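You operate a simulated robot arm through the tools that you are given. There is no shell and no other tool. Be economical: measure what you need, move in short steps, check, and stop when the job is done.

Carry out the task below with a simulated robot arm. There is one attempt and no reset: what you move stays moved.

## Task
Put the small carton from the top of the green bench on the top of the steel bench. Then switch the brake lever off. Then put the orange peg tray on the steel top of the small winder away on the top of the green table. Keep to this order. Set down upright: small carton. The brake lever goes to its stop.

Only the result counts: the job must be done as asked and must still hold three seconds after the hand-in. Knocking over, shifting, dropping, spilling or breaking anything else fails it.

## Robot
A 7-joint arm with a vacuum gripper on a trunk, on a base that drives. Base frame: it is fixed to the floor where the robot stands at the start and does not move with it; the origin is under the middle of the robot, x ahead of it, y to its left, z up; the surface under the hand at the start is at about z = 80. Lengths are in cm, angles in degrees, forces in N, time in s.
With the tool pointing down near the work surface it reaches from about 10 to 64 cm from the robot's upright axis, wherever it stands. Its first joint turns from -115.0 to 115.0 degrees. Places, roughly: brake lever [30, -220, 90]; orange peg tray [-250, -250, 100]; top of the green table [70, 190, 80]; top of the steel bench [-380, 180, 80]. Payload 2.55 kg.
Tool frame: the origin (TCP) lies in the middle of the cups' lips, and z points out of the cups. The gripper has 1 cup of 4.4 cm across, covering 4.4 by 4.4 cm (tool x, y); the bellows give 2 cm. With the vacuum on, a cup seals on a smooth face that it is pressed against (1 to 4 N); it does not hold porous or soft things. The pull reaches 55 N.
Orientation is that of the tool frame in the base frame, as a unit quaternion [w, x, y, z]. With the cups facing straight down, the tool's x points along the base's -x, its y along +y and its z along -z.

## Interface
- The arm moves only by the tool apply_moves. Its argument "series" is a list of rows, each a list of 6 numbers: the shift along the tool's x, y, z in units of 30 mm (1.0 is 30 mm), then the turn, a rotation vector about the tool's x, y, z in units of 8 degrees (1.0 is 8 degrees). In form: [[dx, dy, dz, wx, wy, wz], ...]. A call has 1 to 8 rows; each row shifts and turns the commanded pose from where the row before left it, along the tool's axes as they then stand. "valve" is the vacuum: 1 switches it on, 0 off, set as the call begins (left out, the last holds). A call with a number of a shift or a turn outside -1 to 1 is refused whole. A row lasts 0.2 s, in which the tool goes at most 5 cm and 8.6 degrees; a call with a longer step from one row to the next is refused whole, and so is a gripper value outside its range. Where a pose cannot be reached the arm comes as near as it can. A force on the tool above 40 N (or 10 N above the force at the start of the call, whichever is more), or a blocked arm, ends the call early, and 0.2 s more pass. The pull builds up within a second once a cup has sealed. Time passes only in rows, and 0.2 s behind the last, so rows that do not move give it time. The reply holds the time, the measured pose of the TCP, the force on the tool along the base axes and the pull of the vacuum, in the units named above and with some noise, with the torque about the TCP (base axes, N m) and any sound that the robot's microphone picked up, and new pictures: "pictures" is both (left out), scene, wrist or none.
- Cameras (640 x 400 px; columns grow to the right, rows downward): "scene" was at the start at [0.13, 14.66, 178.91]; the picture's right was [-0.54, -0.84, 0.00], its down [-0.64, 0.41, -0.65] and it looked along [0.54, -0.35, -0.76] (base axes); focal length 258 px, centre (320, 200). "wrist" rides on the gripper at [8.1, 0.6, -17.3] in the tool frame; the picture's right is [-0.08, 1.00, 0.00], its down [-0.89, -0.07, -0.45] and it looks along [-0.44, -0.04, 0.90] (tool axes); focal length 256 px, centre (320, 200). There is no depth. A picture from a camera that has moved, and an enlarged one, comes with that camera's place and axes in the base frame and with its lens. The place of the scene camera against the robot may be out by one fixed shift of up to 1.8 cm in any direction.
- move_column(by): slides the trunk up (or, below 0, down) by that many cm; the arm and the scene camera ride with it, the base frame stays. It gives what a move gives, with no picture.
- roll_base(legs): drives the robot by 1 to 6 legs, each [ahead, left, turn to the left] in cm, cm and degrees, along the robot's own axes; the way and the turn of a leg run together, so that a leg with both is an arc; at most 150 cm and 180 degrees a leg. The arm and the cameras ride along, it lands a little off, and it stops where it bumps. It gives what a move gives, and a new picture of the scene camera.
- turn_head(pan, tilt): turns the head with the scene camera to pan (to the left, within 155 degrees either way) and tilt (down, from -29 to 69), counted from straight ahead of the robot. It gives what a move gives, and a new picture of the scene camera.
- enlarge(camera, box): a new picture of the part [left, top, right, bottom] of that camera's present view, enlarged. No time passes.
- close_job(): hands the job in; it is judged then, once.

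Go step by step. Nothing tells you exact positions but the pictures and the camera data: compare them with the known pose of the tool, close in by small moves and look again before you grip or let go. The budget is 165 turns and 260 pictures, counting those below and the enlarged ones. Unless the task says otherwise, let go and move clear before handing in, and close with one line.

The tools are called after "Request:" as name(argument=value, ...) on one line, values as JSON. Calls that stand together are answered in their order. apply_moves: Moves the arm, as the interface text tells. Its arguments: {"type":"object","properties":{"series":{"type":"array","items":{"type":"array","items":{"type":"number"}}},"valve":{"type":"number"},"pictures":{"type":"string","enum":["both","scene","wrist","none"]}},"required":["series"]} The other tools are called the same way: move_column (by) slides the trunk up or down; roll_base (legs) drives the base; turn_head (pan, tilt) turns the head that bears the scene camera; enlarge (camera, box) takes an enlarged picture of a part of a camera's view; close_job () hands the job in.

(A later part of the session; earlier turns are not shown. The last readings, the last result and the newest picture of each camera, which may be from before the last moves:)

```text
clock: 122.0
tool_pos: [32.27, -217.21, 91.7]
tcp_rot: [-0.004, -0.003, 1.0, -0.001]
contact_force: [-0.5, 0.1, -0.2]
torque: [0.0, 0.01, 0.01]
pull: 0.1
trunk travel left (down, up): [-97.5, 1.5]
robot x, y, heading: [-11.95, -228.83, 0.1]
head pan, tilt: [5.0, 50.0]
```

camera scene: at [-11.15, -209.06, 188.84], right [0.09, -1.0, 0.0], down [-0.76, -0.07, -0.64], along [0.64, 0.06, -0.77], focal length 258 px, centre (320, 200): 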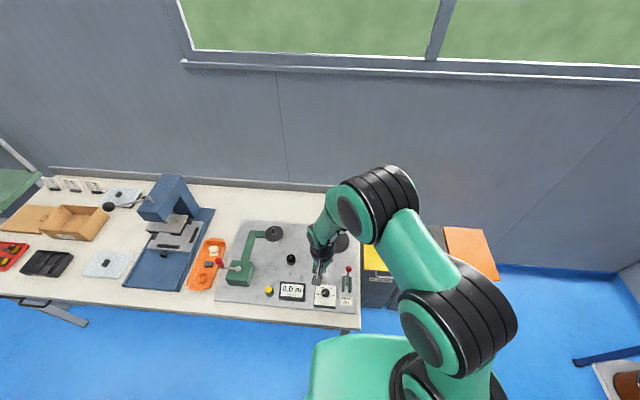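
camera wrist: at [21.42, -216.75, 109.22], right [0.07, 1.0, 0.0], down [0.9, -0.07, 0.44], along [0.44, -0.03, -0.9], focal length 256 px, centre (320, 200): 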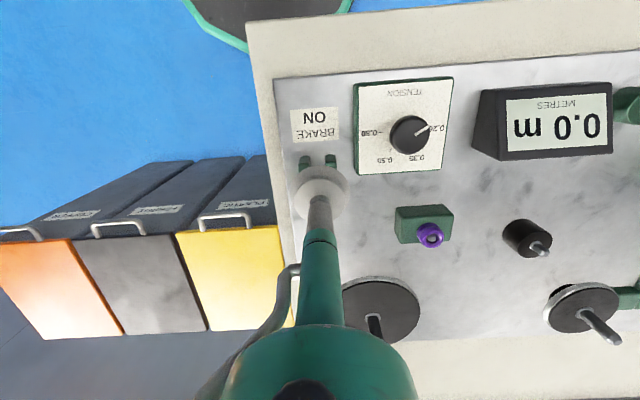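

Request:
apply_moves(series=[[-0.2, 0, 0, 0, 0, 0], [-0.2, 0, 0, 0, 0, 0], [-0.2, 0, 0, 0, 0, 0], [0, 0, 0, 0, 0, 0]], pictures="wrist")

Request:
enlarge(camera="scene", box=[320, 245, 370, 310])

```text
clock: 123.0
tool_pos: [33.91, -217.13, 91.74]
tcp_rot: [-0.004, -0.003, 1.0, 0.0]
contact_force: [0.9, -0.2, 0.3]
torque: [-0.05, -0.03, -0.01]
pull: 0.0
trunk travel left (down, up): [-97.5, 1.5]
robot x, y, heading: [-12.2, -229.01, 0.3]
head pan, tilt: [5.0, 50.0]
camera wrist: at [26.14, -216.67, 109.14], right [0.07, 1.0, 0.0], down [0.9, -0.07, 0.44], along [0.44, -0.03, -0.9], focal length 256 px, centre (320, 200)
```

wrist: 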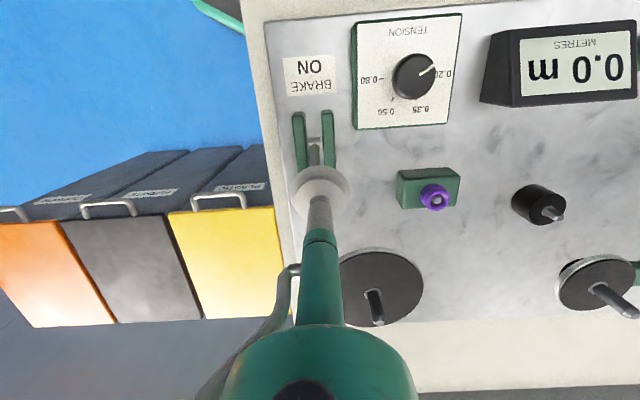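

```text
6.15 times, centred on (345, 278) of scene
camera zoom: at [-11.05, -209.19, 188.85], right [0.09, -1.0, 0.0], down [-0.76, -0.07, -0.64], along [0.64, 0.06, -0.77], focal length 1587 px, centre (166, -277)
```

zoom: 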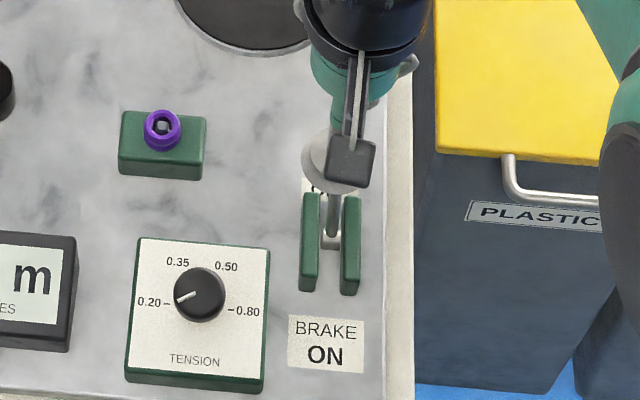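

Request:
apply_moves(series=[[-0.2, 0, 0, 0, 0, 0], [-0.2, 0, 0, 0, 0, 0], [-0.2, 0, 0, 0, 0, 0], [-0.2, 0, 0, 0, 0, 0], [0, 0, 0, 0, 0, 0]], pictures="wrist")

```text
clock: 124.2
tool_pos: [36.49, -217.16, 91.76]
tcp_rot: [-0.004, -0.003, 1.0, -0.001]
contact_force: [0.2, -0.4, 0.1]
torque: [0.01, -0.01, 0.02]
pull: 0.1
trunk travel left (down, up): [-97.5, 1.5]
robot x, y, heading: [-12.49, -228.75, 0.1]
head pan, tilt: [5.0, 50.0]
camera wrist: at [28.56, -216.64, 109.11], right [0.07, 1.0, 0.0], down [0.9, -0.07, 0.44], along [0.44, -0.03, -0.9], focal length 256 px, centre (320, 200)
```

wrist: 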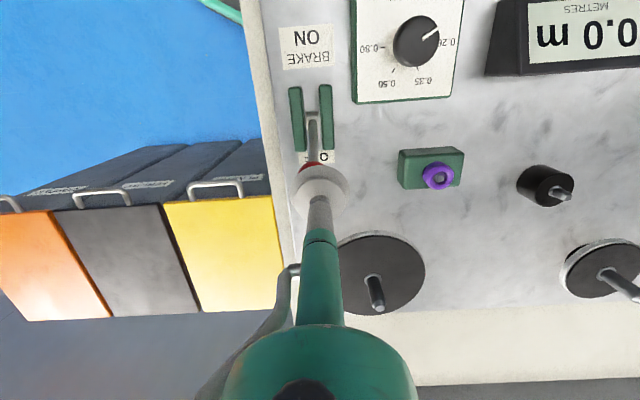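

The cup passed over the knob, so the knob must be lower, at about z 89. I'll lift, go back, lower to about 88.5 and push again gently.

Request:
apply_moves(series=[[0, 0, -0.7, 0, 0, 0], [0.8, 0, 0, 0, 0, 0], [1, 0, 0, 0, 0, 0], [0.9, 0, 0, 0, 0, 0], [0, 0, 0.9, 0, 0, 0], [0, 0, 0.8, 0, 0, 0], [0, 0, 0, 0, 0, 0]], pictures="wrist")

Request:
apply_moves(series=[[-0.3, 0, 0, 0, 0, 0], [-0.3, 0, 0, 0, 0, 0], [-0.2, 0, 0, 0, 0, 0], [-0.1, 0, 0, 0, 0, 0], [0, 0, 0, 0, 0, 0]], pictures="none")

```text
clock: 125.8
tool_pos: [28.17, -217.39, 88.97]
tcp_rot: [-0.004, -0.004, 1.0, 0.001]
contact_force: [-0.1, -0.2, 0.9]
torque: [0.02, 0.03, 0.02]
pull: 0.0
trunk travel left (down, up): [-97.5, 1.5]
robot x, y, heading: [-12.13, -228.6, 0.3]
head pan, tilt: [5.0, 50.0]
camera wrist: at [20.24, -216.78, 106.29], right [0.07, 1.0, 0.0], down [0.9, -0.07, 0.44], along [0.44, -0.03, -0.9], focal length 256 px, centre (320, 200)
```

wrist: 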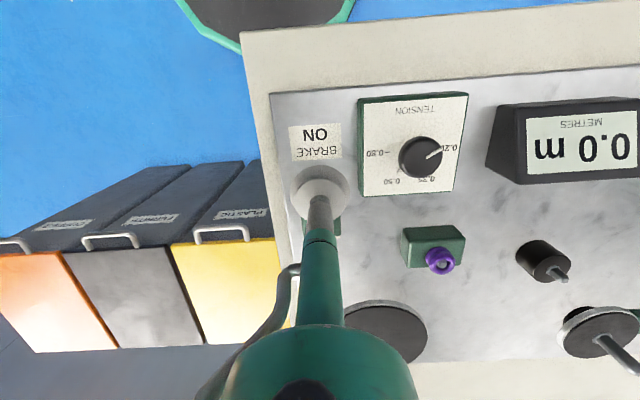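

```text
clock: 127.0
tool_pos: [30.95, -217.11, 88.75]
tcp_rot: [-0.005, -0.004, 1.0, 0.001]
contact_force: [0.6, 0.1, -0.3]
torque: [-0.02, 0.03, 0.02]
pull: 0.1
trunk travel left (down, up): [-97.5, 1.5]
robot x, y, heading: [-12.09, -228.73, 0.5]
head pan, tilt: [5.0, 50.0]
```

Request:
apply_moves(series=[[-0.2, 0, 0, 0, 0, 0], [-0.2, 0, 0, 0, 0, 0], [-0.1, 0, 0, 0, 0, 0], [0, 0, 0, 0, 0, 0]], pictures="none")

Request:
apply_moves(series=[[-0.1, 0, 0, 0, 0, 0], [-0.1, 0, 0, 0, 0, 0], [0, 0, 0, 0, 0, 0]], pictures="wrist")

```text
clock: 128.0
tool_pos: [32.6, -217.24, 88.74]
tcp_rot: [-0.004, -0.004, 1.0, 0.0]
contact_force: [0.4, 1.2, 0.7]
torque: [-0.02, 0.03, 0.03]
pull: 0.0
trunk travel left (down, up): [-97.5, 1.5]
robot x, y, heading: [-12.4, -228.6, 0.4]
head pan, tilt: [5.0, 50.0]
```

```text
clock: 128.8
tool_pos: [33.05, -217.1, 88.79]
tcp_rot: [-0.004, -0.003, 1.0, 0.0]
contact_force: [-0.2, 1.8, -0.6]
torque: [-0.01, 0.0, 0.02]
pull: 0.0
trunk travel left (down, up): [-97.5, 1.5]
robot x, y, heading: [-12.24, -228.98, 0.2]
head pan, tilt: [5.0, 50.0]
camera wrist: at [25.13, -216.6, 106.16], right [0.07, 1.0, 0.0], down [0.9, -0.07, 0.44], along [0.44, -0.03, -0.9], focal length 256 px, centre (320, 200)
```

wrist: 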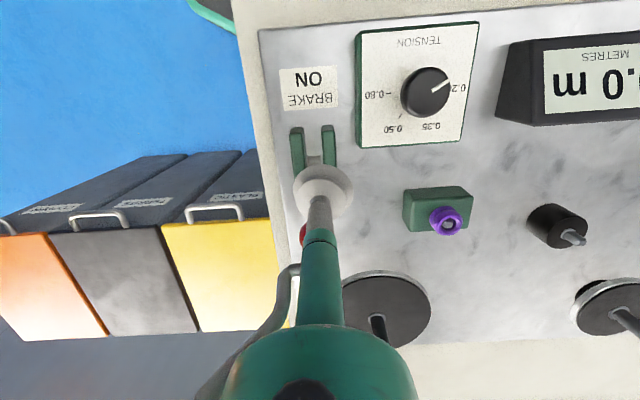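

The knob lies a little toward -y, at about -218. I'll shift that way and push again.

Request:
apply_moves(series=[[0.3, 0, 0, 0, 0, 0], [0.3, -0.3, 0, 0, 0, 0], [-0.2, 0, 0, 0, 0, 0], [-0.2, 0, 0, 0, 0, 0], [-0.2, 0, 0, 0, 0, 0], [-0.1, 0, 0, 0, 0, 0], [0, 0, 0, 0, 0, 0]], pictures="wrist")

Request:
apply_moves(series=[[-0.1, 0, 0, 0, 0, 0], [-0.1, 0, 0, 0, 0, 0], [0, 0, 0, 0, 0, 0]], pictures="none")

```text
clock: 130.4
tool_pos: [33.22, -218.1, 88.71]
tcp_rot: [-0.006, -0.003, 1.0, 0.0]
contact_force: [-3.0, -0.7, -0.1]
torque: [0.0, -0.03, -0.03]
pull: 0.2
trunk travel left (down, up): [-97.5, 1.5]
robot x, y, heading: [-12.15, -228.47, 0.4]
head pan, tilt: [5.0, 50.0]
camera wrist: at [25.32, -217.6, 106.16], right [0.07, 1.0, 0.0], down [0.9, -0.07, 0.44], along [0.43, -0.03, -0.9], focal length 256 px, centre (320, 200)
```

wrist: 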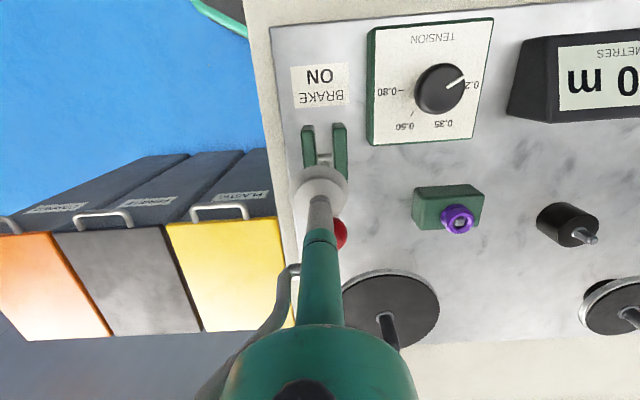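

```text
clock: 131.2
tool_pos: [33.39, -218.09, 88.66]
tcp_rot: [-0.009, -0.004, 1.0, -0.001]
contact_force: [-17.2, -1.8, 0.8]
torque: [0.04, -0.29, 0.04]
pull: 0.0
trunk travel left (down, up): [-97.5, 1.5]
robot x, y, heading: [-12.09, -228.49, 0.4]
head pan, tilt: [5.0, 50.0]
```

The force rises steeply, so the lever is against its stop. I'll give one more small nudge, then back off slowly and verify.

Request:
apply_moves(series=[[-0.1, 0, 0, 0, 0, 0], [0, 0, 0, 0, 0, 0], [0.15, 0, 0, 0, 0, 0], [0.2, 0, 0, 0, 0, 0], [0.3, 0, 0, 0, 0, 0], [0.3, 0, 0, 0, 0, 0], [0, 0, 0, 0, 0, 0]], pictures="none")

Request:
apply_moves(series=[[0.5, 0, -0.5, 0, 0, 0], [0.5, 0, -1, 0, 0, 0], [0, 0.5, -1, 0, 0, 0], [0, 0.9, -1, 0, 0, 0], [0, 0.9, -1, 0, 0, 0], [0, 0.9, 0, 0, 0, 0], [0, 0.9, 0, 0, 0, 0]], pictures="wrist")

Request:
enlarge(camera="wrist", box=[230, 130, 320, 240])

Request:
enlarge(camera="scene", box=[320, 245, 370, 310])

```text
clock: 132.8
tool_pos: [31.53, -218.03, 88.7]
tcp_rot: [-0.004, -0.002, 1.0, 0.001]
contact_force: [0.2, 0.9, -1.1]
torque: [0.0, 0.04, 0.01]
pull: 0.0
trunk travel left (down, up): [-97.5, 1.5]
robot x, y, heading: [-12.36, -228.83, 0.4]
head pan, tilt: [5.0, 50.0]
```

```text
clock: 134.4
tool_pos: [28.48, -205.63, 102.38]
tcp_rot: [-0.004, -0.003, 1.0, 0.0]
contact_force: [0.3, 0.9, 0.4]
torque: [0.0, -0.01, -0.01]
pull: 0.1
trunk travel left (down, up): [-97.5, 1.5]
robot x, y, heading: [-12.49, -228.67, 0.5]
head pan, tilt: [5.0, 50.0]
camera wrist: at [20.66, -205.03, 119.71], right [0.07, 1.0, 0.0], down [0.9, -0.07, 0.44], along [0.44, -0.03, -0.9], focal length 256 px, centre (320, 200)
```

wrist: 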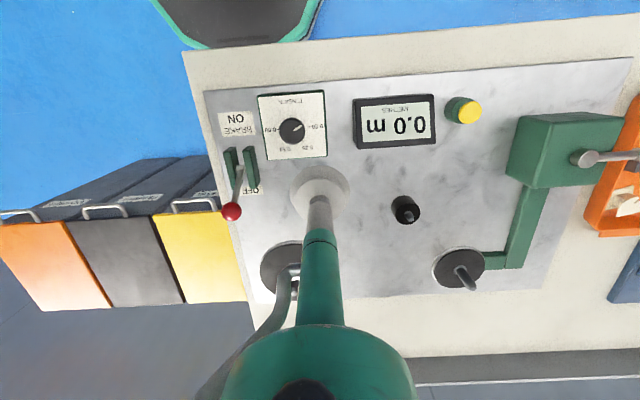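

```text
3.64 times, centred on (275, 185) of wrist
camera zoom: at [20.66, -205.03, 119.71], right [0.07, 1.0, 0.0], down [0.9, -0.07, 0.44], along [0.44, -0.03, -0.9], focal length 931 px, centre (484, 254)
```

zoom: 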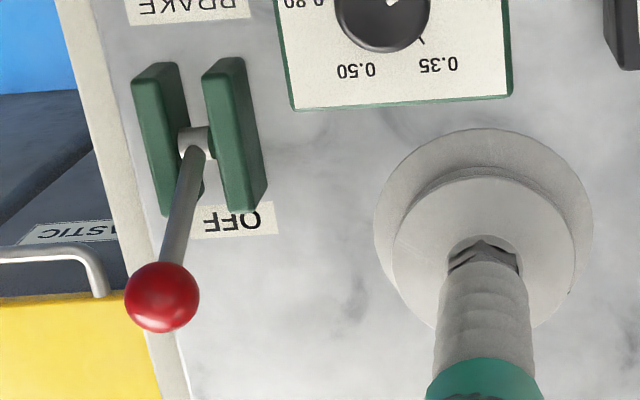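

```text
6.15 times, centred on (345, 278) of scene
camera zoom: at [-11.07, -209.06, 188.84], right [0.09, -1.0, 0.0], down [-0.76, -0.07, -0.64], along [0.64, 0.06, -0.77], focal length 1587 px, centre (166, -277)
```

zoom: 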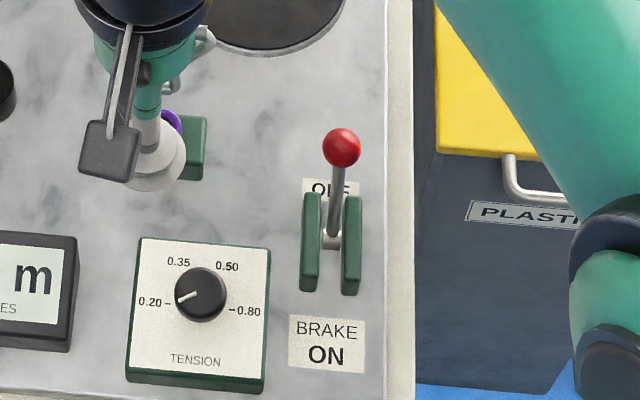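

The lever is at OFF against its stop. I'll retract, back away and turn to look at the small winder.

Request:
apply_moves(series=[[0, 0, -1, 0, 0, 0], [0, -0.5, -1, 0, 0, 0], [0, -1, -1, 0, 0, 0], [0, -1, 0, 0, 0, 0], [0, -1, 0, 0, 0, 0], [0, -1, 0, 0, 0, 0], [0, -1, 0, 0, 0, 0]], pictures="none")

Request:
roll_base(legs=[[-80, 0, 0], [0, 0, 180]])

Request:
turn_head(pan=10, tilt=25)

```text
clock: 136.0
tool_pos: [28.46, -222.34, 111.21]
tcp_rot: [-0.004, -0.003, 1.0, 0.001]
contact_force: [0.1, 0.1, -0.7]
torque: [0.0, 0.0, 0.0]
pull: 0.0
trunk travel left (down, up): [-97.5, 1.5]
robot x, y, heading: [-12.3, -229.12, 0.1]
head pan, tilt: [5.0, 50.0]
```

```text
clock: 147.7
tool_pos: [-132.16, -238.13, 111.17]
tcp_rot: [0.0, 0.999, 0.033, 0.005]
contact_force: [0.7, -0.7, -0.1]
torque: [0.01, 0.02, -0.03]
pull: 0.0
trunk travel left (down, up): [-97.5, 1.5]
robot x, y, heading: [-91.87, -229.18, -176.3]
head pan, tilt: [5.0, 50.0]
camera scene: at [-92.74, -246.47, 188.85], right [-0.15, 0.99, 0.0], down [0.76, 0.12, -0.64], along [-0.64, -0.1, -0.77], focal length 258 px, centre (320, 200)
```

scene: 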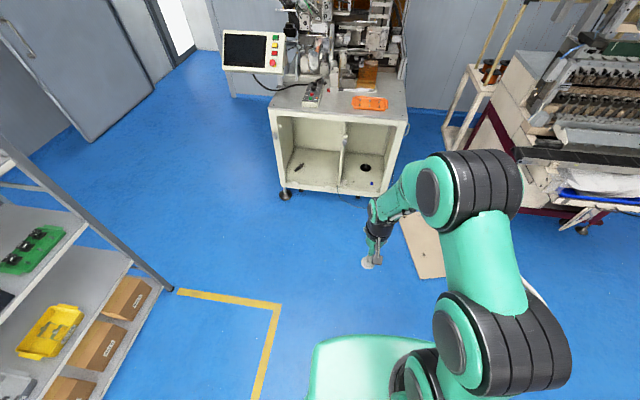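

```text
clock: 148.6
tool_pos: [-132.21, -238.09, 111.25]
tcp_rot: [-0.001, 0.999, 0.033, 0.004]
contact_force: [0.4, -0.4, -0.4]
torque: [0.02, 0.0, -0.05]
pull: 0.1
trunk travel left (down, up): [-97.5, 1.5]
robot x, y, heading: [-91.78, -229.33, -176.3]
head pan, tilt: [10.0, 25.0]
camera scene: at [-94.09, -247.48, 192.6], right [-0.24, 0.97, 0.0], down [0.41, 0.1, -0.91], along [-0.88, -0.21, -0.42], focal length 258 px, centre (320, 200)
```

scene: 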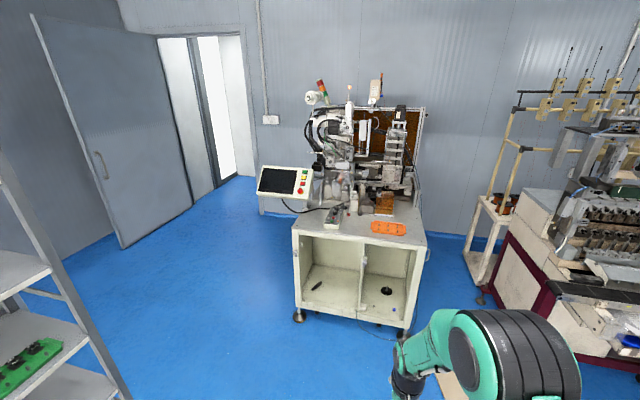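

The orange tray is at about [-253, -238] on the winder, whose front edge is near x≈-235. I'll approach it, staying clear of the floor panel.

Request:
roll_base(legs=[[80, 17, -3.7]])

Request:
turn_head(pan=-5, tilt=50)

```text
clock: 153.0
tool_pos: [-212.48, -254.86, 111.14]
tcp_rot: [0.0, 1.0, 0.0, 0.004]
contact_force: [0.3, 0.1, 0.1]
torque: [0.04, 0.0, 0.01]
pull: 0.0
trunk travel left (down, up): [-97.5, 1.5]
robot x, y, heading: [-171.66, -248.74, 179.6]
head pan, tilt: [10.0, 25.0]
camera scene: at [-175.24, -266.82, 192.6], right [-0.17, 0.99, 0.0], down [0.42, 0.07, -0.91], along [-0.89, -0.16, -0.42], focal length 258 px, centre (320, 200)
```

scene: 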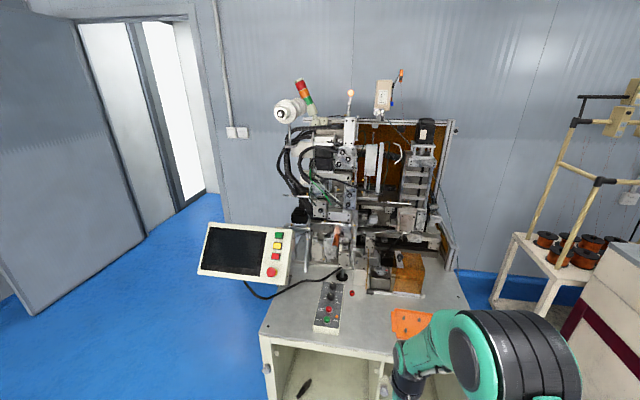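

```text
clock: 153.9
tool_pos: [-212.38, -254.87, 111.25]
tcp_rot: [0.0, 1.0, 0.0, 0.004]
contact_force: [-0.1, 0.7, 0.3]
torque: [0.0, -0.01, 0.0]
pull: 0.0
trunk travel left (down, up): [-97.5, 1.5]
robot x, y, heading: [-171.75, -248.62, 179.7]
head pan, tilt: [-5.0, 50.0]
camera scene: at [-173.81, -264.56, 188.86], right [0.09, 1.0, 0.0], down [0.76, -0.07, -0.64], along [-0.64, 0.06, -0.77], focal length 258 px, centre (320, 200)
```

scene: 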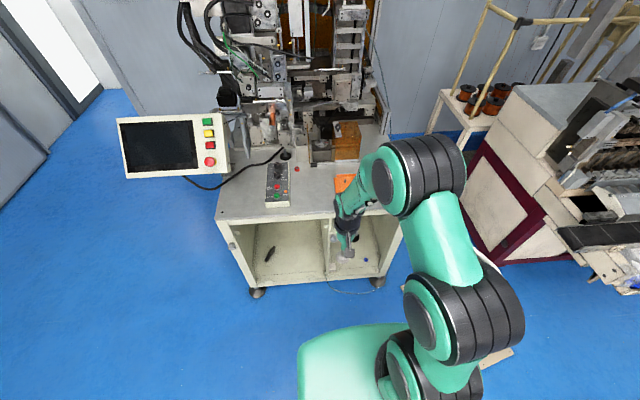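

Request:
apply_moves(series=[[0, -1, -0.5, 0, 0, 0], [0, -1, -0.5, 0, 0, 0], [-0.5, -1, 0, 0, 0, 0], [-0.5, -1, 0, 0, 0, 0]], pictures="wrist")

```text
clock: 154.9
tool_pos: [-215.5, -242.67, 114.35]
tcp_rot: [0.001, 1.0, 0.0, 0.005]
contact_force: [-0.6, 0.0, -0.4]
torque: [-0.01, -0.01, 0.01]
pull: 0.0
trunk travel left (down, up): [-97.5, 1.5]
robot x, y, heading: [-171.55, -249.07, 180.0]
head pan, tilt: [-5.0, 50.0]
camera wrist: at [-207.6, -243.36, 131.74], right [-0.08, -1.0, 0.0], down [-0.9, 0.07, 0.44], along [-0.43, 0.03, -0.9], focal length 256 px, centre (320, 200)
```

wrist: 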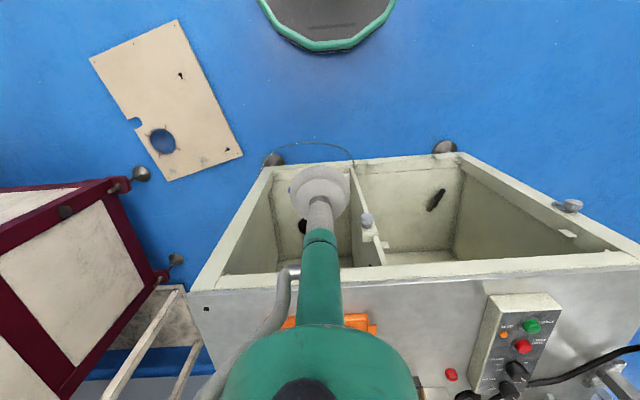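

Request:
roll_base(legs=[[22, 0, 0]])

Request:
apply_moves(series=[[0.5, 0, -0.5, 0, 0, 0], [0.5, 0, 0, 0, 0, 0]], pictures="wrist")

```text
clock: 156.6
tool_pos: [-237.74, -243.1, 114.29]
tcp_rot: [0.0, 1.0, 0.002, 0.004]
contact_force: [0.1, 0.4, -0.1]
torque: [0.01, 0.0, 0.01]
pull: 0.1
trunk travel left (down, up): [-97.5, 1.5]
robot x, y, heading: [-194.02, -248.69, -180.0]
head pan, tilt: [-5.0, 50.0]
camera scene: at [-195.99, -264.55, 188.86], right [0.09, 1.0, 0.0], down [0.76, -0.07, -0.64], along [-0.64, 0.05, -0.77], focal length 258 px, centre (320, 200)
```

scene: 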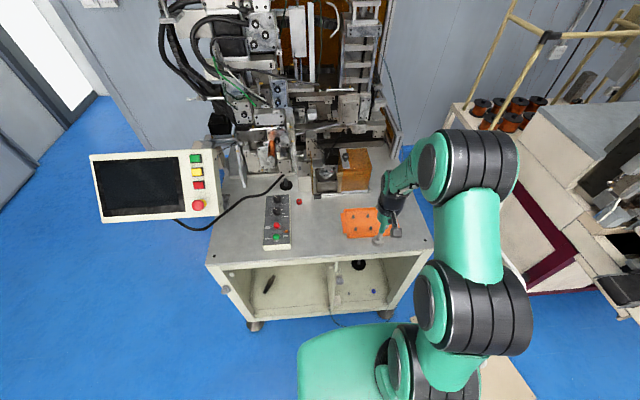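

```text
clock: 157.2
tool_pos: [-234.81, -242.88, 115.97]
tcp_rot: [0.001, 1.0, 0.002, 0.004]
contact_force: [-0.1, 0.3, -0.8]
torque: [0.0, -0.02, 0.0]
pull: 0.0
trunk travel left (down, up): [-97.5, 1.5]
robot x, y, heading: [-194.1, -248.62, -180.0]
head pan, tilt: [-5.0, 50.0]
camera wrist: at [-226.89, -243.56, 133.34], right [-0.07, -1.0, 0.0], down [-0.9, 0.07, 0.44], along [-0.44, 0.03, -0.9], focal length 256 px, centre (320, 200)
```

wrist: 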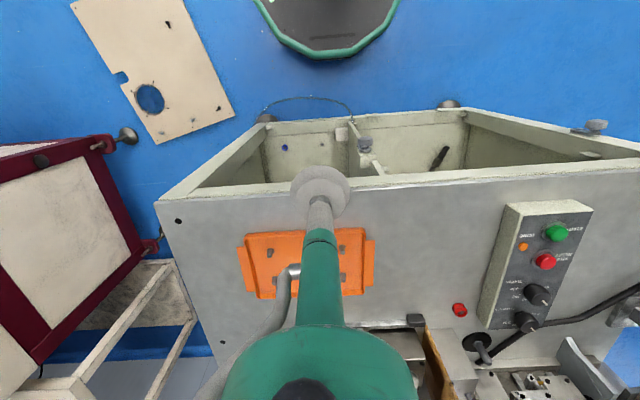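

Request:
enlarge(camera="wrist", box=[220, 215, 400, 315])

Request:
enlarge(camera="scene", box=[320, 190, 420, 255])

```text
3.56 times, centred on (310, 265) of wrist
camera zoom: at [-226.89, -243.56, 133.34], right [-0.07, -1.0, 0.0], down [-0.9, 0.07, 0.44], along [-0.44, 0.03, -0.9], focal length 910 px, centre (356, -31)
```

zoom: 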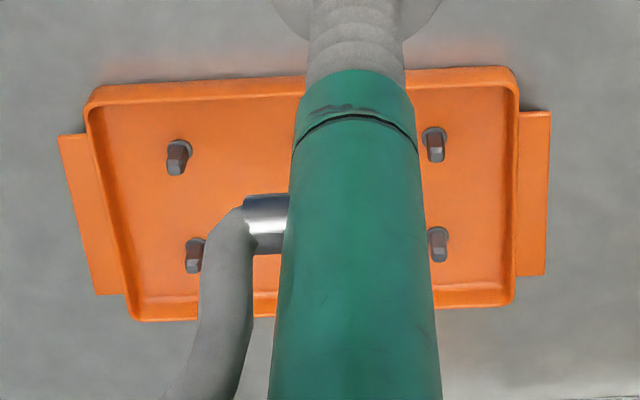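

```text
6.15 times, centred on (370, 222) of scene
camera zoom: at [-196.05, -264.55, 188.85], right [0.09, 1.0, 0.0], down [0.76, -0.07, -0.64], along [-0.64, 0.05, -0.77], focal length 1587 px, centre (12, 62)
```

zoom: 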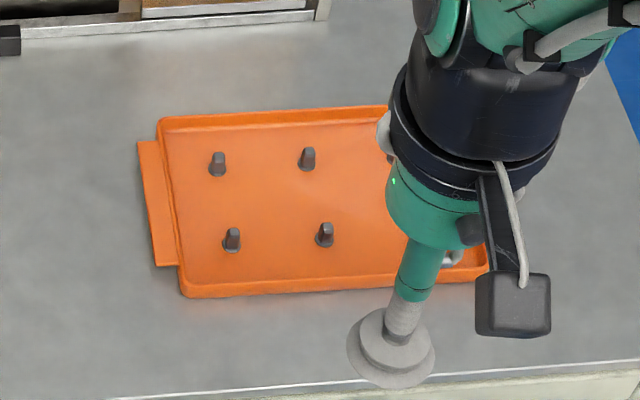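

The tray has a grid of pegs, and the cup should fit on the floor between them. I'll take a second wrist view from the side to locate the peg gaps.

Request:
apply_moves(series=[[0.5, 1, 0, 0, 0, 0], [0.5, 1, 0, 0, 0, 0], [0, 1, 0, 0, 0, 0], [0, 1, 0, 0, 0, 0], [0, 1, 0, 0, 0, 0]], pictures="wrist")

Request:
enlarge(camera="wrist", box=[150, 205, 310, 315])

Request:
enlarge(camera="scene", box=[320, 190, 420, 255])

```text
clock: 158.4
tool_pos: [-231.77, -258.28, 115.85]
tcp_rot: [0.0, 1.0, 0.002, 0.004]
contact_force: [-0.4, -0.1, 0.3]
torque: [0.01, -0.02, -0.01]
pull: 0.1
trunk travel left (down, up): [-97.5, 1.5]
robot x, y, heading: [-194.05, -248.73, -179.9]
head pan, tilt: [-5.0, 50.0]
camera wrist: at [-223.88, -258.78, 133.3], right [-0.08, -1.0, 0.0], down [-0.9, 0.07, 0.44], along [-0.44, 0.03, -0.9], focal length 256 px, centre (320, 200)
```

wrist: 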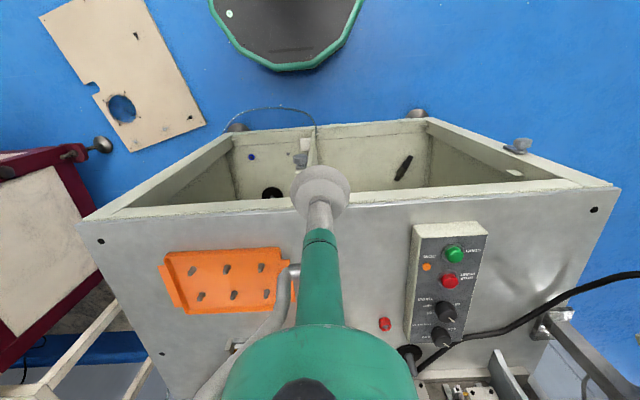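

```text
3.64 times, centred on (230, 260) of wrist
camera zoom: at [-223.88, -258.78, 133.3], right [-0.08, -1.0, 0.0], down [-0.9, 0.07, 0.44], along [-0.44, 0.03, -0.9], focal length 931 px, centre (647, -18)
```

zoom: 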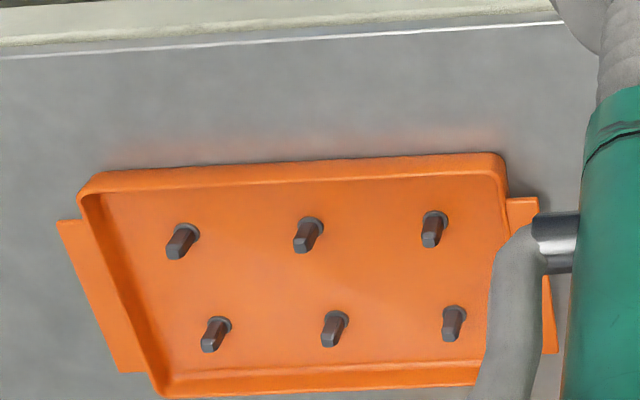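

```text
6.15 times, centred on (370, 222) of scene
camera zoom: at [-196.05, -264.69, 188.84], right [0.09, 1.0, 0.0], down [0.76, -0.06, -0.64], along [-0.64, 0.06, -0.77], focal length 1587 px, centre (12, 62)
```

zoom: 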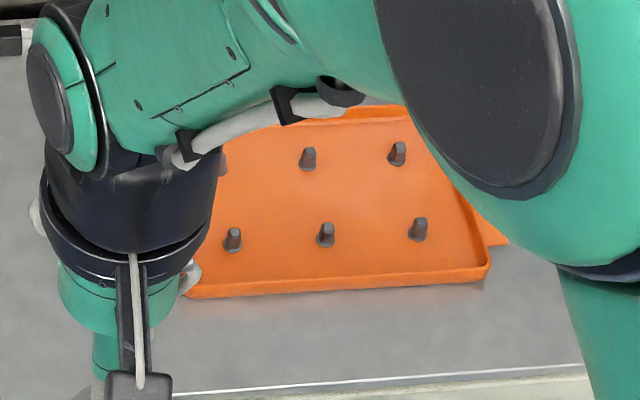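

The pegs sit in a 6.6 × 6.5 cm grid with the tray centre at about [-258.7, -238.9, 95]. I'll grip about 2 cm off-centre between the columns for clearance. The base needs to come closer first.

Request:
roll_base(legs=[[10, 0, 0]])

Request:
apply_moves(series=[[-0.8, -0.8, 0, 0, 0, 0], [-0.8, -0.8, 0, 0, 0, 0], [-0.8, -0.8, 0.4, 0, 0, 0], [-0.8, -0.8, 0.4, 0, 0, 0], [-0.8, -0.8, 0.4, 0, 0, 0], [-0.8, -0.8, 0.4, 0, 0, 0], [-0.5, -0.8, 0.4, 0, 0, 0], [0, 0, 0, 0, 0, 0]], pictures="wrist")

Request:
enlarge(camera="wrist", box=[220, 110, 420, 250])

```text
clock: 159.5
tool_pos: [-241.79, -258.0, 115.84]
tcp_rot: [0.0, 1.0, 0.001, 0.004]
contact_force: [-0.3, -0.5, 0.0]
torque: [-0.03, -0.02, 0.03]
pull: 0.0
trunk travel left (down, up): [-97.5, 1.5]
robot x, y, heading: [-204.21, -248.76, -179.9]
head pan, tilt: [-5.0, 50.0]
camera scene: at [-206.05, -264.57, 188.86], right [0.09, 1.0, 0.0], down [0.76, -0.07, -0.64], along [-0.64, 0.06, -0.77], focal length 258 px, centre (320, 200)
```

scene: 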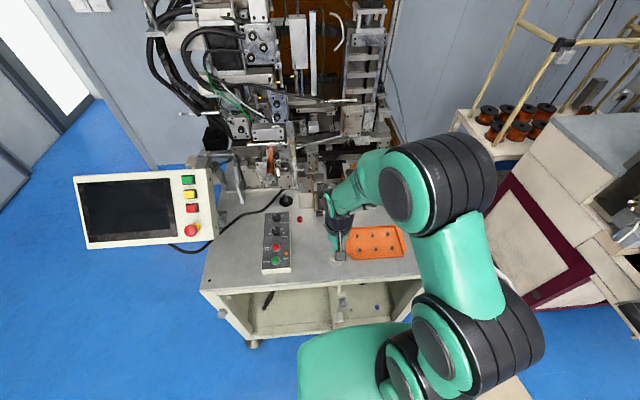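

```text
clock: 161.3
tool_pos: [-257.66, -241.22, 109.6]
tcp_rot: [0.001, 1.0, 0.002, 0.004]
contact_force: [-0.7, 0.9, 0.6]
torque: [0.0, 0.03, 0.0]
pull: 0.1
trunk travel left (down, up): [-97.5, 1.5]
robot x, y, heading: [-204.44, -248.85, -179.9]
head pan, tilt: [-5.0, 50.0]
camera wrist: at [-249.68, -241.99, 127.07], right [-0.08, -1.0, 0.0], down [-0.9, 0.07, 0.44], along [-0.44, 0.03, -0.9], focal length 256 px, centre (320, 200)
```

wrist: 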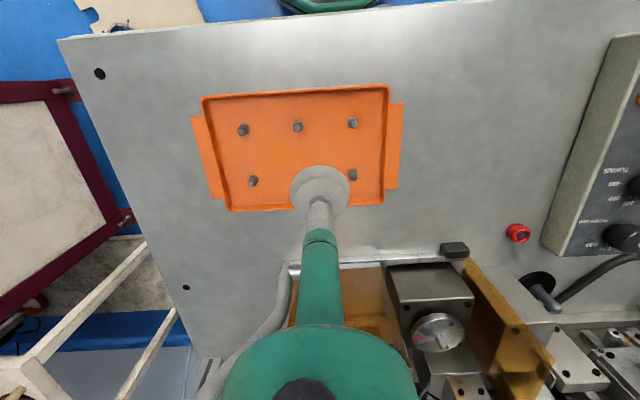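

```text
2.86 times, centred on (320, 180) of wrist
camera zoom: at [-249.68, -241.99, 127.07], right [-0.08, -1.0, 0.0], down [-0.9, 0.07, 0.44], along [-0.44, 0.03, -0.9], focal length 731 px, centre (320, 257)
```

zoom: 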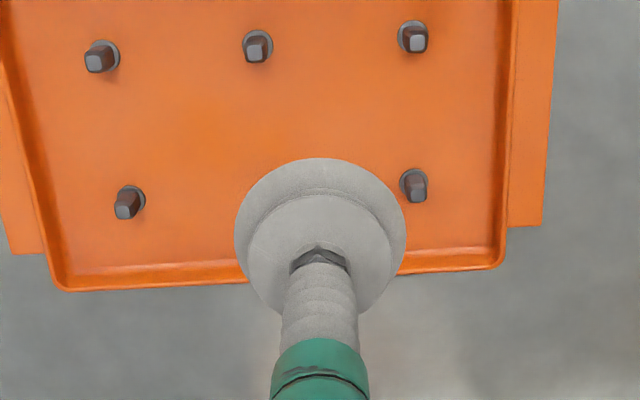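

The target is (-258.5, -241.2). I'll descend to just above the tray floor and check.

Request:
apply_moves(series=[[-0.28, 0, 0.8, 0, 0, 0], [0, 0, 1, 0, 0, 0], [0, 0, 1, 0, 0, 0], [0, 0, 0.7, 0, 0, 0], [0, 0, 0, 0, 0, 0]], pictures="wrist")

Request:
enlarge(camera="wrist", box=[220, 110, 420, 250])

Request:
enlarge(camera="scene", box=[320, 200, 420, 265])

```text
clock: 162.5
tool_pos: [-258.27, -241.35, 99.2]
tcp_rot: [-0.001, 1.0, 0.001, 0.005]
contact_force: [-0.1, -1.0, 0.0]
torque: [-0.02, 0.0, -0.05]
pull: 0.2
trunk travel left (down, up): [-97.5, 1.5]
robot x, y, heading: [-204.38, -248.83, -180.0]
head pan, tilt: [-5.0, 50.0]
camera wrist: at [-250.48, -241.92, 116.64], right [-0.08, -1.0, 0.0], down [-0.9, 0.07, 0.44], along [-0.44, 0.03, -0.9], focal length 256 px, centre (320, 200)
```

wrist: 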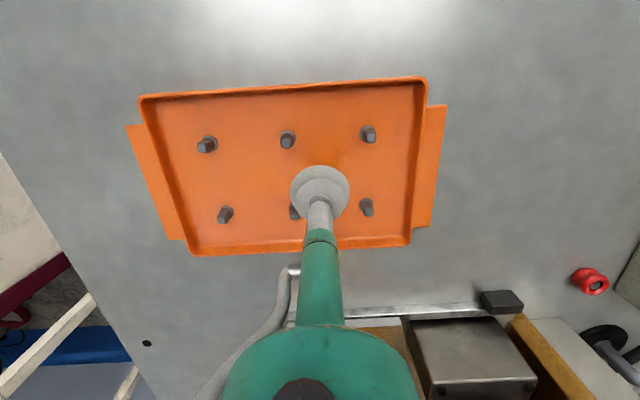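

```text
2.86 times, centred on (320, 180) of wrist
camera zoom: at [-250.48, -241.92, 116.64], right [-0.08, -1.0, 0.0], down [-0.9, 0.07, 0.44], along [-0.44, 0.03, -0.9], focal length 731 px, centre (320, 257)
```

zoom: 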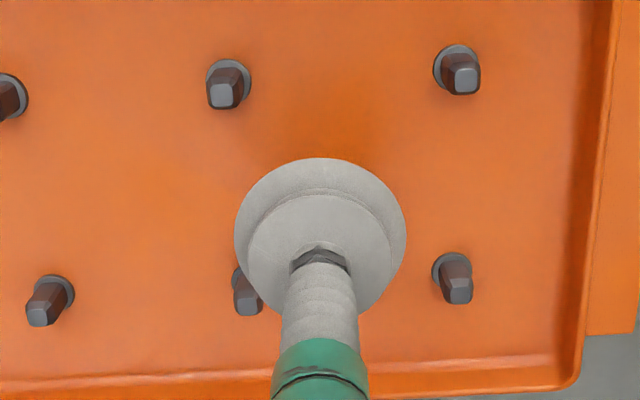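

```text
6.15 times, centred on (370, 232) of scene
camera zoom: at [-206.0, -264.56, 188.86], right [0.09, 1.0, 0.0], down [0.76, -0.07, -0.64], along [-0.64, 0.06, -0.77], focal length 1587 px, centre (12, 0)
```

zoom: 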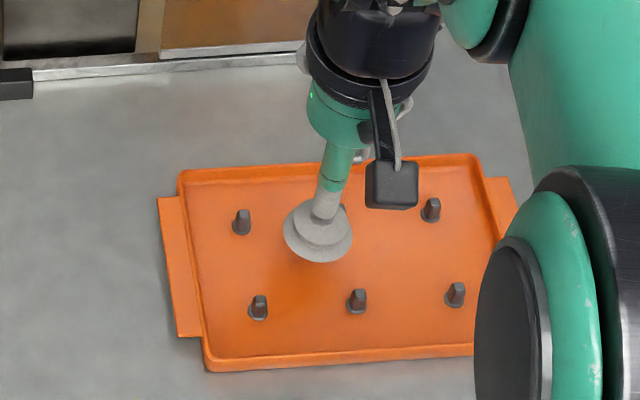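

Good. I'll switch the vacuum on and press down.

Request:
apply_moves(series=[[0, 0, 0.5, 0, 0, 0], [0, 0, 0.4, 0, 0, 0], [0, 0, 0.2, 0, 0, 0], [0, 0, 0.15, 0, 0, 0], [0, 0, 0, 0, 0, 0], [0, 0, 0, 0, 0, 0]], valve=1, pictures="none")

```text
clock: 163.9
tool_pos: [-258.25, -241.4, 95.42]
tcp_rot: [0.001, 1.0, 0.001, 0.007]
contact_force: [9.3, -0.2, -1.7]
torque: [0.23, 0.04, -0.06]
pull: 54.8
trunk travel left (down, up): [-97.5, 1.5]
robot x, y, heading: [-203.94, -248.93, -180.0]
head pan, tilt: [-5.0, 50.0]
```

It sealed, so I'll lift.

Request:
apply_moves(series=[[0, 0, -0.2, 0, 0, 0], [0, 0, -0.3, 0, 0, 0], [0, 0, -0.5, 0, 0, 0], [0, 0, -0.8, 0, 0, 0], [0, 0, -1, 0, 0, 0], [0, 0, -1, 0, 0, 0], [0, 0, -1, 0, 0, 0], [0.4, 0, -0.8, 0, 0, 0]], pictures="both")

```text
clock: 165.7
tool_pos: [-257.31, -241.38, 112.52]
tcp_rot: [0.001, 1.0, 0.002, 0.004]
contact_force: [0.1, -0.4, -1.7]
torque: [-0.02, 0.02, 0.02]
pull: 55.1
trunk travel left (down, up): [-97.5, 1.5]
robot x, y, heading: [-204.11, -248.98, -180.0]
head pan, tilt: [-5.0, 50.0]
camera scene: at [-205.85, -264.58, 188.85], right [0.09, 1.0, 0.0], down [0.76, -0.07, -0.64], along [-0.64, 0.06, -0.77], focal length 258 px, centre (320, 200)
camera wrist: at [-249.25, -242.03, 129.89], right [-0.08, -1.0, 0.0], down [-0.9, 0.07, 0.44], along [-0.44, 0.03, -0.9], focal length 256 px, centre (320, 200)
```

scene: 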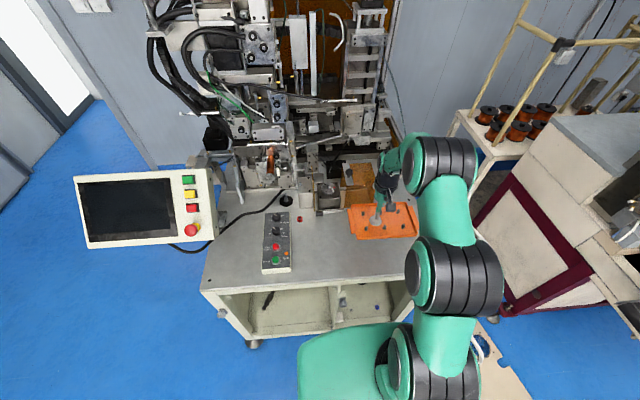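
wrist: 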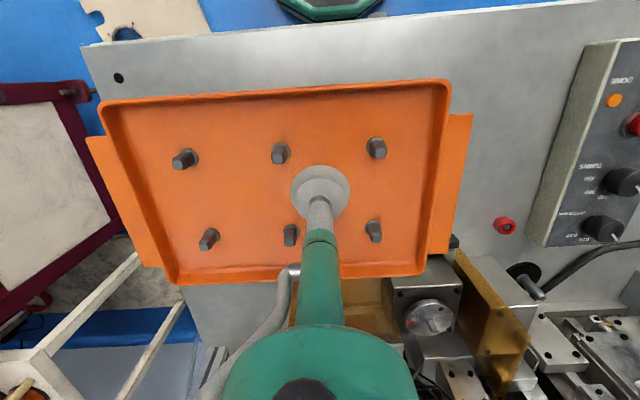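

The tray is held. I'll retract and drive back around to the green table.

Request:
apply_moves(series=[[0.6, 0, -0.5, 0, 0, 0], [0.8, 0, 0, 0, 0, 0], [1, 0, 0, 0, 0, 0], [1, 0, 0, 0, 0, 0], [1, 0, 0, 0, 0, 0], [0.8, 0, 0, 0, 0, 0]], pictures="none")

Request:
roll_base(legs=[[-95, 0, 0], [0, 0, 180]])

```text
clock: 167.1
tool_pos: [-241.62, -241.14, 114.07]
tcp_rot: [0.0, 1.0, 0.001, 0.004]
contact_force: [0.4, -0.1, -2.2]
torque: [-0.05, -0.01, 0.01]
pull: 54.9
trunk travel left (down, up): [-97.5, 1.5]
robot x, y, heading: [-204.1, -248.37, -180.0]
head pan, tilt: [-5.0, 50.0]
```

```text
clock: 179.4
tool_pos: [-71.31, -256.92, 113.97]
tcp_rot: [-0.004, 0.006, 1.0, -0.001]
contact_force: [-0.5, -0.2, -2.7]
torque: [0.04, -0.02, 0.0]
pull: 55.0
trunk travel left (down, up): [-97.5, 1.5]
robot x, y, heading: [-108.69, -248.66, -1.0]
head pan, tilt: [-5.0, 50.0]
camera scene: at [-107.29, -230.51, 188.86], right [-0.1, -0.99, 0.0], down [-0.76, 0.08, -0.64], along [0.64, -0.07, -0.77], focal length 258 px, centre (320, 200)
```

scene: 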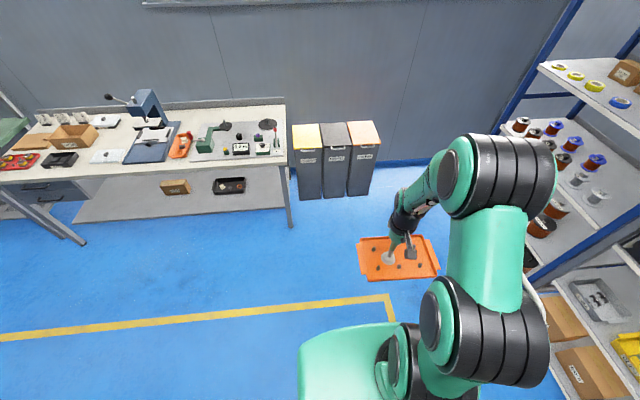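

Request:
roll_base(legs=[[35, 120, 1], [0, 140, 0], [0, 110, 0]])

Request:
turn_head(pan=20, tilt=35)

```text
clock: 197.3
tool_pos: [-26.46, 105.27, 114.1]
tcp_rot: [-0.005, 0.022, 1.0, 0.0]
contact_force: [0.2, -0.1, -1.9]
torque: [0.07, -0.04, 0.01]
pull: 55.2
trunk travel left (down, up): [-97.5, 1.5]
robot x, y, heading: [-63.83, 114.9, -2.6]
head pan, tilt: [-5.0, 50.0]
camera scene: at [-61.71, 132.76, 188.86], right [-0.13, -0.99, 0.0], down [-0.76, 0.1, -0.64], along [0.64, -0.08, -0.77], focal length 258 px, centre (320, 200)
```

scene: 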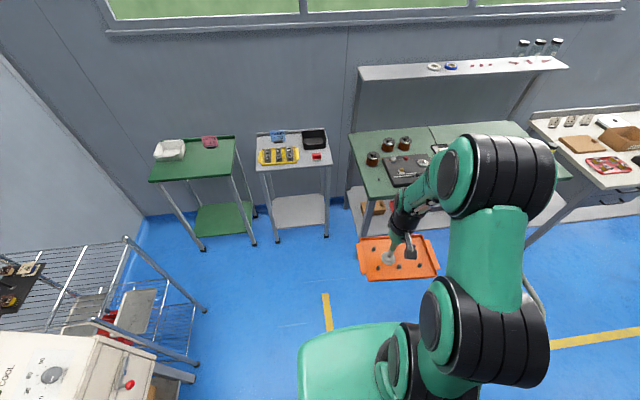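

```text
clock: 198.2
tool_pos: [-26.38, 105.31, 114.01]
tcp_rot: [-0.004, 0.022, 1.0, 0.0]
contact_force: [-0.6, 0.7, -2.3]
torque: [0.04, 0.01, 0.0]
pull: 54.6
trunk travel left (down, up): [-97.5, 1.5]
robot x, y, heading: [-63.45, 114.99, -2.7]
head pan, tilt: [20.0, 35.0]
camera scene: at [-60.94, 136.39, 191.03], right [0.3, -0.95, 0.0], down [-0.55, -0.17, -0.82], along [0.78, 0.24, -0.57], focal length 258 px, centre (320, 200)
```

scene: 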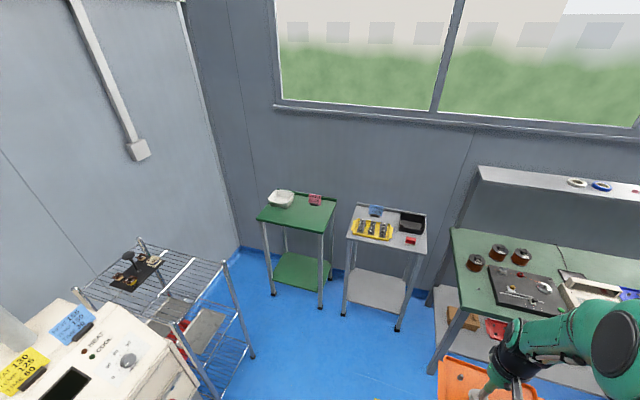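

The green table spans about x 57–93 and y 170–220, with a bowl at the back left and a small item at the back right. I'll place the tray along its front, centred near [66.5, 185]. I'm approaching now.

Request:
roll_base(legs=[[70, 41, 2.7]])

Request:
turn_head(pan=30, tilt=50)

```text
clock: 202.5
tool_pos: [43.96, 146.36, 114.03]
tcp_rot: [-0.004, 0.005, 1.0, -0.001]
contact_force: [0.3, -0.6, -3.0]
torque: [0.04, -0.04, 0.03]
pull: 54.9
trunk travel left (down, up): [-97.5, 1.5]
robot x, y, heading: [6.3, 154.51, -0.5]
head pan, tilt: [20.0, 35.0]
camera scene: at [8.65, 176.24, 191.03], right [0.33, -0.94, 0.0], down [-0.54, -0.19, -0.82], along [0.77, 0.27, -0.57], focal length 258 px, centre (320, 200)
```

scene: 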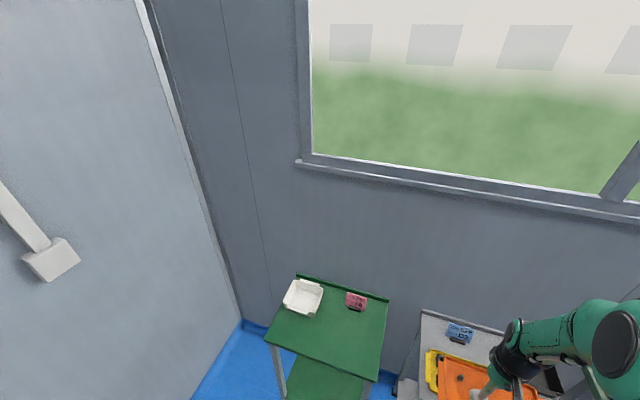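

```text
clock: 203.3
tool_pos: [44.07, 146.19, 114.16]
tcp_rot: [-0.006, 0.006, 1.0, 0.0]
contact_force: [-0.7, -0.5, -0.9]
torque: [0.04, -0.04, -0.01]
pull: 54.6
trunk travel left (down, up): [-97.5, 1.5]
robot x, y, heading: [6.56, 154.52, -0.7]
head pan, tilt: [30.0, 50.0]
camera scene: at [7.06, 177.09, 188.86], right [0.49, -0.87, 0.0], down [-0.67, -0.37, -0.64], along [0.56, 0.31, -0.77], focal length 258 px, centre (320, 200)
```

scene: 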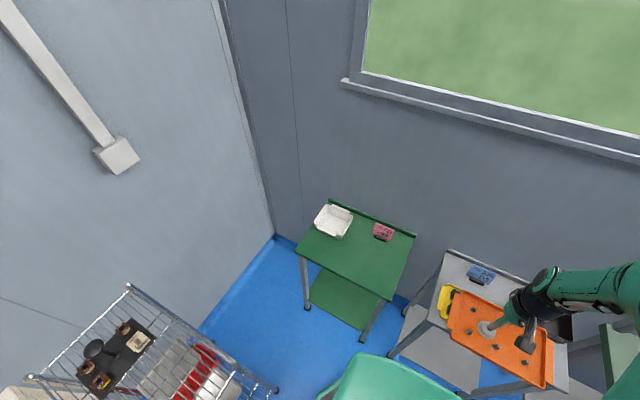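

Request:
apply_moves(series=[[0, 1, 0, 0, 0, 0], [0, 1, 0, 0, 0, 0], [0, 1, 0, 0, 0, 0], [0, 1, 0, 0, 0, 0], [0, 1, 0, 0, 0, 0], [0, 1, 0, 0, 0, 0], [0, 1, 0, 0, 0, 0], [0, 1, 0, 0, 0, 0]], pictures="none")

Request:
apply_moves(series=[[0, 1, 0, 0, 0, 0], [0, 1, 0, 0, 0, 0], [0, 1, 0, 0, 0, 0], [0, 1, 0, 0, 0, 0]], pictures="both")

```text
clock: 205.1
tool_pos: [44.13, 170.55, 114.0]
tcp_rot: [-0.005, 0.005, 1.0, -0.001]
contact_force: [-0.1, -0.5, -1.4]
torque: [0.05, 0.01, 0.07]
pull: 54.8
trunk travel left (down, up): [-97.5, 1.5]
robot x, y, heading: [6.48, 154.23, -0.6]
head pan, tilt: [30.0, 50.0]
```

```text
clock: 206.1
tool_pos: [44.56, 182.67, 114.02]
tcp_rot: [-0.005, 0.005, 1.0, -0.001]
contact_force: [0.4, 0.9, -2.9]
torque: [0.03, 0.02, 0.03]
pull: 54.7
trunk travel left (down, up): [-97.5, 1.5]
robot x, y, heading: [6.59, 154.56, -0.7]
head pan, tilt: [30.0, 50.0]
camera scene: at [7.08, 177.34, 188.83], right [0.49, -0.87, 0.0], down [-0.67, -0.38, -0.64], along [0.56, 0.31, -0.77], focal length 258 px, centre (320, 200)
camera wrist: at [36.66, 183.26, 131.47], right [0.09, 1.0, 0.0], down [0.9, -0.08, 0.44], along [0.43, -0.04, -0.9], focal length 256 px, centre (320, 200)
```

scene: 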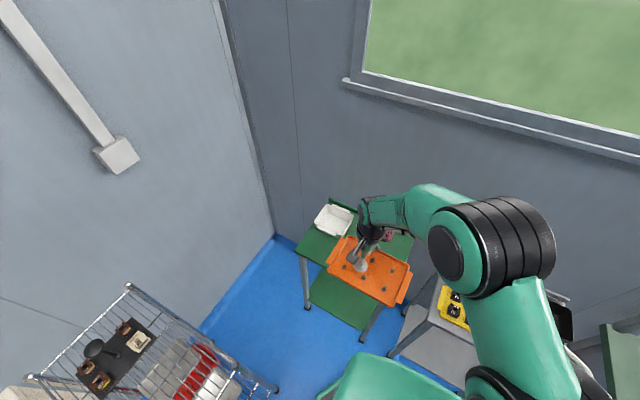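
wrist: 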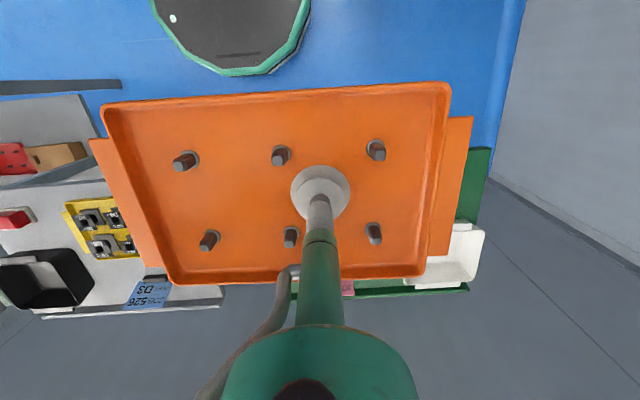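

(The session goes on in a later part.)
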